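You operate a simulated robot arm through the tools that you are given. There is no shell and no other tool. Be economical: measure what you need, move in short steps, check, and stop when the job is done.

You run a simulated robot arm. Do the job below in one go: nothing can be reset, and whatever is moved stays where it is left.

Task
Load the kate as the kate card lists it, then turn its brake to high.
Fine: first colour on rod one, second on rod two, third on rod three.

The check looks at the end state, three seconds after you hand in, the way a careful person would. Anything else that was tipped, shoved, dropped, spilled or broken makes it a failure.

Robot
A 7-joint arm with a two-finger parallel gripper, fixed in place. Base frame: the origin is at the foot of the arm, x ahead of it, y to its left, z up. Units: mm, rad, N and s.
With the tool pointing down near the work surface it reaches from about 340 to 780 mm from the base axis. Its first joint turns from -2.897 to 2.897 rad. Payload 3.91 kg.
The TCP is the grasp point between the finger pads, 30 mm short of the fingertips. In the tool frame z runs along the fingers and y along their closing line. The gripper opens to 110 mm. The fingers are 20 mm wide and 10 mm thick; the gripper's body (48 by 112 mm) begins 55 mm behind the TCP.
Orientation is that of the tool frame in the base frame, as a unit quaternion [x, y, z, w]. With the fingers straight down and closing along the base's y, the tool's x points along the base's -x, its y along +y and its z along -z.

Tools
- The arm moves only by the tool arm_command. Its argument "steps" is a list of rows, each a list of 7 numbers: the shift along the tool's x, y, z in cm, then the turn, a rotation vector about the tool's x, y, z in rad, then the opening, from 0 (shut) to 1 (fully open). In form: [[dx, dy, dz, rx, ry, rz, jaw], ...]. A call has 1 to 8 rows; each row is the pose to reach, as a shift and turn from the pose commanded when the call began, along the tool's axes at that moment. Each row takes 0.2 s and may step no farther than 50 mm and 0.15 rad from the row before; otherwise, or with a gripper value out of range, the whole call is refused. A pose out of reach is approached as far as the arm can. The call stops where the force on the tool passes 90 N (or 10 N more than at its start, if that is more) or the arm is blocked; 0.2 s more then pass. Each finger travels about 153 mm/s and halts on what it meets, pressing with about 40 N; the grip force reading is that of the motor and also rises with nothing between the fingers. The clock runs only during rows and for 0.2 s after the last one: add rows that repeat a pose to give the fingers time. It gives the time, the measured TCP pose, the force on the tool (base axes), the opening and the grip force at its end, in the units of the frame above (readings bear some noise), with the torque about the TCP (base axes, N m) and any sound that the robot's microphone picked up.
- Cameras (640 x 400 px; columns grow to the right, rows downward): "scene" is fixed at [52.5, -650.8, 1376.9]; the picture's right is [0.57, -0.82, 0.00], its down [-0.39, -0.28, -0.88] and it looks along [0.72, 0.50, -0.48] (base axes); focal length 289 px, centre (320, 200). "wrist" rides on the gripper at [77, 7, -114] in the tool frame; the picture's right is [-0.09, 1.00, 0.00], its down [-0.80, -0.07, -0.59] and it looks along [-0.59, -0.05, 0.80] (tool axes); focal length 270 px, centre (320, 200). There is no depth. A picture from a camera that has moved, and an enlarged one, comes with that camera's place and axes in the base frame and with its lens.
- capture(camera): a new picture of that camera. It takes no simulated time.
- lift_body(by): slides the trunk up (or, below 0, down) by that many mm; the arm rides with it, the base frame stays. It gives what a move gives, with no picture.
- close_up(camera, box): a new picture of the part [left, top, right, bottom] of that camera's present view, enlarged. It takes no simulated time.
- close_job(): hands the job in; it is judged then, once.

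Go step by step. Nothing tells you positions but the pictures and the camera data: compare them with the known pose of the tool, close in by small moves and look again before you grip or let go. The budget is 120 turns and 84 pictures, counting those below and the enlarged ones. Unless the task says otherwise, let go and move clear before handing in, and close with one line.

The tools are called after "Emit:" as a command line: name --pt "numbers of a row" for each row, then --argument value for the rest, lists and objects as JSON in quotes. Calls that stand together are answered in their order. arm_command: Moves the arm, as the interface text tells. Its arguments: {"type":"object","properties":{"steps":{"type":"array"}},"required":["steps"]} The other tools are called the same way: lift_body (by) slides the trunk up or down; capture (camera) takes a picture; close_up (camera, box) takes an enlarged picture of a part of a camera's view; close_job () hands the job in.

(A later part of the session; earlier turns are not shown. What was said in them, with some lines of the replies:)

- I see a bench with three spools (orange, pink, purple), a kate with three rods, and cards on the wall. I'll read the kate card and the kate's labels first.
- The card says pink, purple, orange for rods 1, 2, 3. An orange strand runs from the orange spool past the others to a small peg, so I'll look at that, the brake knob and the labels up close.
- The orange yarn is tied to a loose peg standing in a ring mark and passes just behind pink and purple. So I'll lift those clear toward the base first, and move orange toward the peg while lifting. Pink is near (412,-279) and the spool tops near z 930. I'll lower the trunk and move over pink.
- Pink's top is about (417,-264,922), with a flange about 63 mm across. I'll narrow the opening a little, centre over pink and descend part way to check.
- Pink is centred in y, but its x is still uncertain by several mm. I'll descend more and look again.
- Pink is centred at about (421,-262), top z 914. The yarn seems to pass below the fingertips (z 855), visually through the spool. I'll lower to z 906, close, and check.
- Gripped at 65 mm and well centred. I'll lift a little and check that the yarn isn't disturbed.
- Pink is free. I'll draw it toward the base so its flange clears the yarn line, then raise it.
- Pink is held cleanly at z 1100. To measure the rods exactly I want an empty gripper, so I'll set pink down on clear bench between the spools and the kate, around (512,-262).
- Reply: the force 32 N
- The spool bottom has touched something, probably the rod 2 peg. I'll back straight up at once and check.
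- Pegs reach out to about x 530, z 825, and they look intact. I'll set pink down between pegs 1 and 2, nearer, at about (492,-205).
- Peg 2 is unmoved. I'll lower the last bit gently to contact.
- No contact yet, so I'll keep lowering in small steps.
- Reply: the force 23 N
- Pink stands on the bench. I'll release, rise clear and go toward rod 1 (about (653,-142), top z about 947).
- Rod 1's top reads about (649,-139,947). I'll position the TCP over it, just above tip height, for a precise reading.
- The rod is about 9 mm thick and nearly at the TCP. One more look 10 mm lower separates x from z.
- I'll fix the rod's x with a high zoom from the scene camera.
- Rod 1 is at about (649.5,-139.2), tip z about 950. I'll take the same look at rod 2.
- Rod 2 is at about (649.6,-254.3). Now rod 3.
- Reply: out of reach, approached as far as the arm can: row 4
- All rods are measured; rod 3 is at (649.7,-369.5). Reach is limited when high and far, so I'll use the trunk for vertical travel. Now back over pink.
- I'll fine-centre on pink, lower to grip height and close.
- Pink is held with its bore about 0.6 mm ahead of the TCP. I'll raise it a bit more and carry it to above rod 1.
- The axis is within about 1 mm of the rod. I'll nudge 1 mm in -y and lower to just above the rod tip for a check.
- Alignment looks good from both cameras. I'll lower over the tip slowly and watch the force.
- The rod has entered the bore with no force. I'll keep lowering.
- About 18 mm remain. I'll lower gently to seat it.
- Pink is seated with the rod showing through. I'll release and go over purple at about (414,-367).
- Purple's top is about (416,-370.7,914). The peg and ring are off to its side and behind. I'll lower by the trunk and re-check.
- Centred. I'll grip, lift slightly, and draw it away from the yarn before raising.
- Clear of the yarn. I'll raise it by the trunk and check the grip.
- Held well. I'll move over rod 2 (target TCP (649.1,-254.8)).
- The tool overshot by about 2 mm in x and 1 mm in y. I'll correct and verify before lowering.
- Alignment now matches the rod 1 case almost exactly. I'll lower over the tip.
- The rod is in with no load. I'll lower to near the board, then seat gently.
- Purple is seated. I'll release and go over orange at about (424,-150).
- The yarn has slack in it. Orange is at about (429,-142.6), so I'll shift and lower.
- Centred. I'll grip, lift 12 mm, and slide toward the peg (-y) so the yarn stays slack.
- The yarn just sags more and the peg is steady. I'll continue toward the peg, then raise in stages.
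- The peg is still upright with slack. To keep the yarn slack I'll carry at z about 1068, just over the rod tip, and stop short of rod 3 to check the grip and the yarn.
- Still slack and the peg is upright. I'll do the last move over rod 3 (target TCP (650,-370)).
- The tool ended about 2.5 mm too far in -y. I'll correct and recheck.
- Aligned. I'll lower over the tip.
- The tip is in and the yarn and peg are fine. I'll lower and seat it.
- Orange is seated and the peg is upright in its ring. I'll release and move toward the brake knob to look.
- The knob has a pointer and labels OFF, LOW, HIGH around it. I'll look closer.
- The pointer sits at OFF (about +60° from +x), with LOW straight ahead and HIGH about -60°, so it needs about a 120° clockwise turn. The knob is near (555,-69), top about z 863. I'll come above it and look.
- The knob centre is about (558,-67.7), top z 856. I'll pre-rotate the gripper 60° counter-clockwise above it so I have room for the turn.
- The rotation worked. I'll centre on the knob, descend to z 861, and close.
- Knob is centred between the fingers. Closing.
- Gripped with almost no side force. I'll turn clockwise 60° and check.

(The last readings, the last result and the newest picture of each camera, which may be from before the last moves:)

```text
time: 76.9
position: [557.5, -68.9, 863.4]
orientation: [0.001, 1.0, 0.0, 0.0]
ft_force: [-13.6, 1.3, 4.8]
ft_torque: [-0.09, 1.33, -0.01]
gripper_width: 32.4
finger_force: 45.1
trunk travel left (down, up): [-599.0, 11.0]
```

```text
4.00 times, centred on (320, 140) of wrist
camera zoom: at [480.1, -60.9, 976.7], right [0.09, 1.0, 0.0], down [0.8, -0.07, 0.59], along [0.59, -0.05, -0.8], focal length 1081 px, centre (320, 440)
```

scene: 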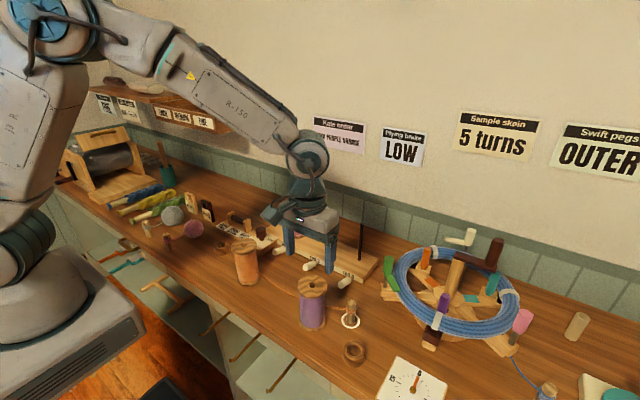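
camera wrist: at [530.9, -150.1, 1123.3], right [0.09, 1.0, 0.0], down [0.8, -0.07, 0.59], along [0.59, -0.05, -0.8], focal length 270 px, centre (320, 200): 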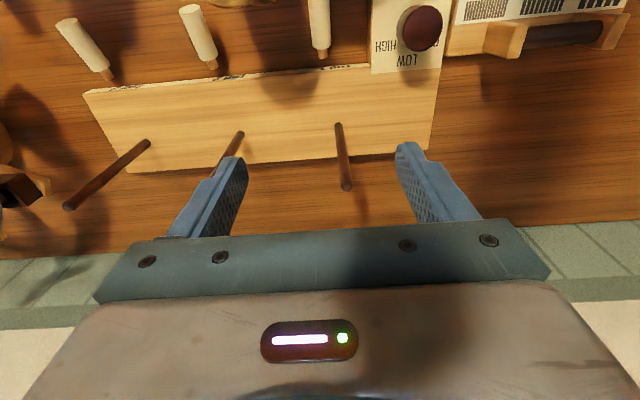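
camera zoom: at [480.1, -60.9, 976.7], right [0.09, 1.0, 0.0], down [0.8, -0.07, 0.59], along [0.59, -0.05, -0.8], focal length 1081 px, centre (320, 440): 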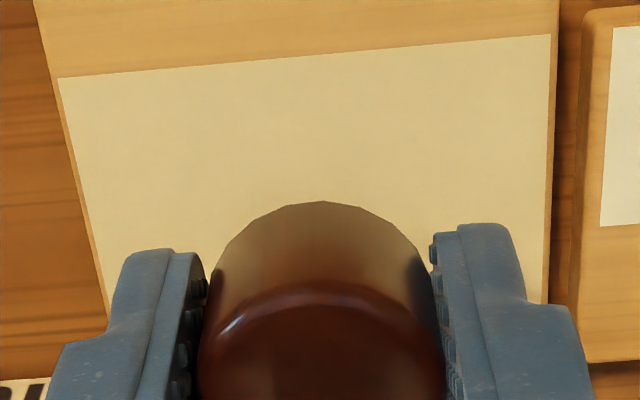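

There is a small side force in x, so I'll ease the tool about 1.5 mm toward the base and continue turning in part.

Emit:
arm_command --pt "0.1 0 0 0 0 0 0.2" --pt "0.15 0 0 0 0 0 0.2"

Emit:
close_up --camera "scene" --box '[215, 190, 311, 250]'

```text
time: 77.5
position: [557.7, -68.3, 861.4]
orientation: [0.0, 1.0, 0.0, 0.001]
ft_force: [-8.8, 2.6, 4.4]
ft_torque: [-0.01, 1.06, 0.0]
gripper_width: 31.9
finger_force: 45.1
trunk travel left (down, up): [-599.0, 11.0]
```

```text
6.67 times, centred on (263, 220) of scene
camera zoom: at [52.5, -650.8, 1376.9], right [0.57, -0.82, 0.0], down [-0.39, -0.28, -0.88], along [0.72, 0.5, -0.48], focal length 1924 px, centre (700, 67)
```

zoom: 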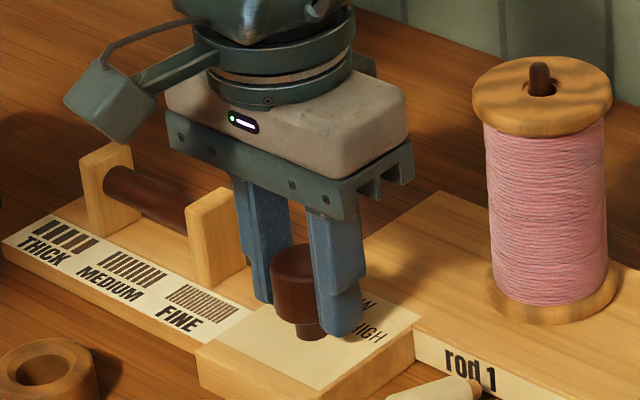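

The kate has not moved. I'll continue the turn by another 60°, easing the offset.

Emit:
arm_command --pt "0.2 0 0 0 0 0.14 0.2" --pt "0.2 0 0 0 0 0.28 0.2" --pt "0.2 0 0 0 0 0.42 0.2" --pt "0.2 0 0 0 0 0.56 0.2" --pt "0.2 0 0 0 0 0.7 0.2" --pt "0.2 0 0 0 0 0.84 0.2" --pt "0.2 0 0 0 0 0.98 0.2" --pt "0.2 0 0 0 0 1.05 0.2"

Emit:
close_up --camera "scene" --box '[215, 190, 311, 250]'

```text
time: 79.3
position: [557.2, -66.8, 861.8]
orientation: [0.5, 0.866, 0.0, 0.003]
ft_force: [23.5, 4.7, 13.9]
ft_torque: [0.48, -0.41, 0.53]
gripper_width: 32.3
finger_force: 44.7
trunk travel left (down, up): [-599.0, 11.0]
```

```text
6.67 times, centred on (263, 220) of scene
camera zoom: at [52.5, -650.8, 1376.9], right [0.57, -0.82, 0.0], down [-0.39, -0.28, -0.88], along [0.72, 0.5, -0.48], focal length 1924 px, centre (700, 67)
```

zoom: 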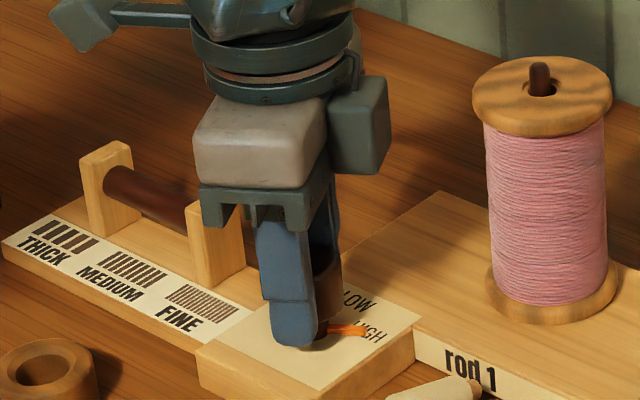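

The orange pointer now sits at HIGH. I'll release, rise and inspect.

Emit:
arm_command --pt "0 0 0 0 0 0 0.4" --pt "0 0 0 0 0 0 0.55" --pt "0 0 0 0 0 0 0.6" --pt "0 0 -4 0 0 0 0.6" --pt "0 0 -8 0 0 0 0.6" --pt "0 0 -12 0 0 0 0.6"

Emit:
close_up --camera "scene" --box '[231, 210, 295, 250]'

Emit:
close_up --camera "wrist" --box '[200, 50, 440, 200]'

```text
time: 80.7
position: [554.8, -68.5, 983.2]
orientation: [0.501, 0.866, 0.001, 0.0]
ft_force: [0.3, -0.9, 0.4]
ft_torque: [0.01, 0.01, -0.02]
gripper_width: 65.8
finger_force: 0.0
trunk travel left (down, up): [-599.0, 11.0]
```

```text
10.00 times, centred on (263, 230) of scene
camera zoom: at [52.5, -650.8, 1376.9], right [0.57, -0.82, 0.0], down [-0.39, -0.28, -0.88], along [0.72, 0.5, -0.48], focal length 2886 px, centre (890, -100)
```

zoom: 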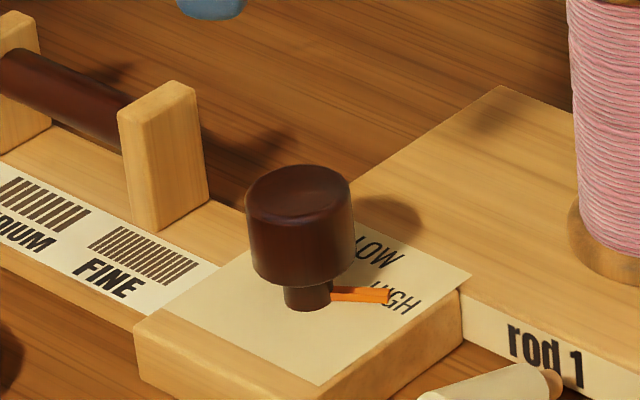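

```text
2.67 times, centred on (320, 125) of wrist
camera zoom: at [520.8, 3.2, 1097.2], right [0.91, 0.42, 0.0], down [0.34, -0.73, 0.59], along [0.25, -0.54, -0.8], focal length 721 px, centre (320, 400)
```

zoom: 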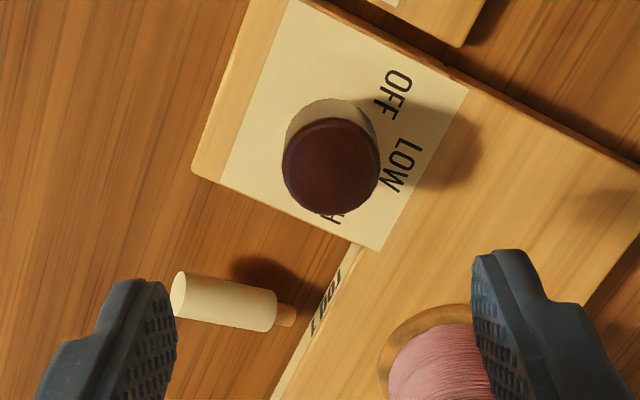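

The pointer is on HIGH. I'll back away and take a final overall look.

Emit:
arm_command --pt "0 0 -4 0 0 0 0.6" --pt "0 0 -8 0 0 0 0.6"

Emit:
capture --camera "scene"

Emit:
close_up --camera "scene" --box '[240, 190, 400, 350]'

Emit:
close_up --camera "wrist" --box '[200, 50, 440, 200]'

```text
time: 81.3
position: [553.8, -69.6, 1062.5]
orientation: [0.502, 0.865, 0.0, 0.0]
ft_force: [-0.3, 0.1, -0.4]
ft_torque: [0.0, -0.02, -0.01]
gripper_width: 66.2
finger_force: 0.1
trunk travel left (down, up): [-599.0, 11.0]
```

```text
6 pictures are left
```

scene: 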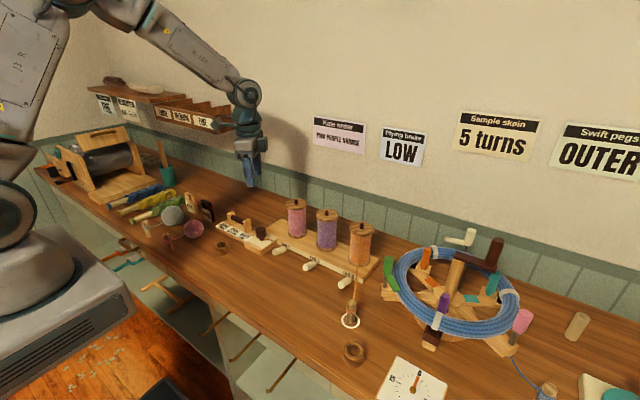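

```text
2.50 times, centred on (320, 270) of scene
camera zoom: at [52.5, -650.8, 1376.9], right [0.57, -0.82, 0.0], down [-0.39, -0.28, -0.88], along [0.72, 0.5, -0.48], focal length 722 px, centre (320, 25)
```

zoom: 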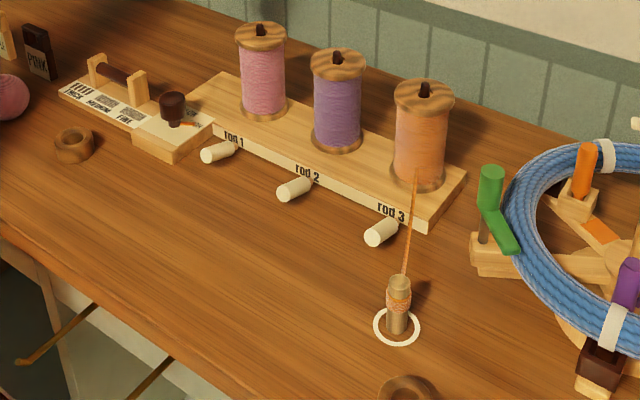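

```text
2.67 times, centred on (320, 125) of wrist
camera zoom: at [522.3, 0.4, 1177.0], right [0.91, 0.42, 0.0], down [0.34, -0.73, 0.59], along [0.25, -0.54, -0.8], focal length 721 px, centre (320, 400)
```

zoom: 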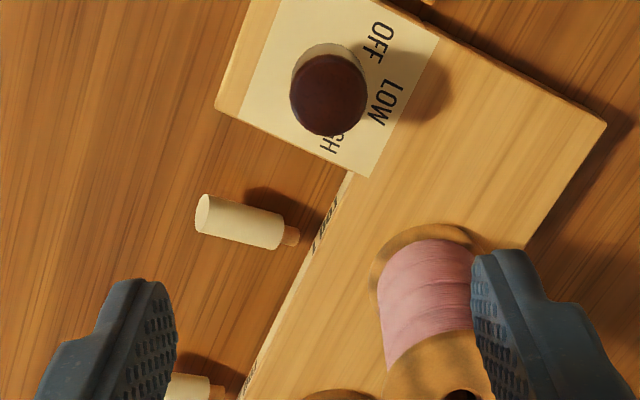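

All three spools are seated in the listed order, the brake pointer is on HIGH, the peg and yarn are undisturbed, and the arm is clear, so I'm handing in.

Emit:
close_job

```text
The job is handed in.
```

The kate is loaded with pink on rod one, purple on rod two and orange on rod three. Its brake is turned to HIGH, and nothing else looked disturbed in the final pictures.
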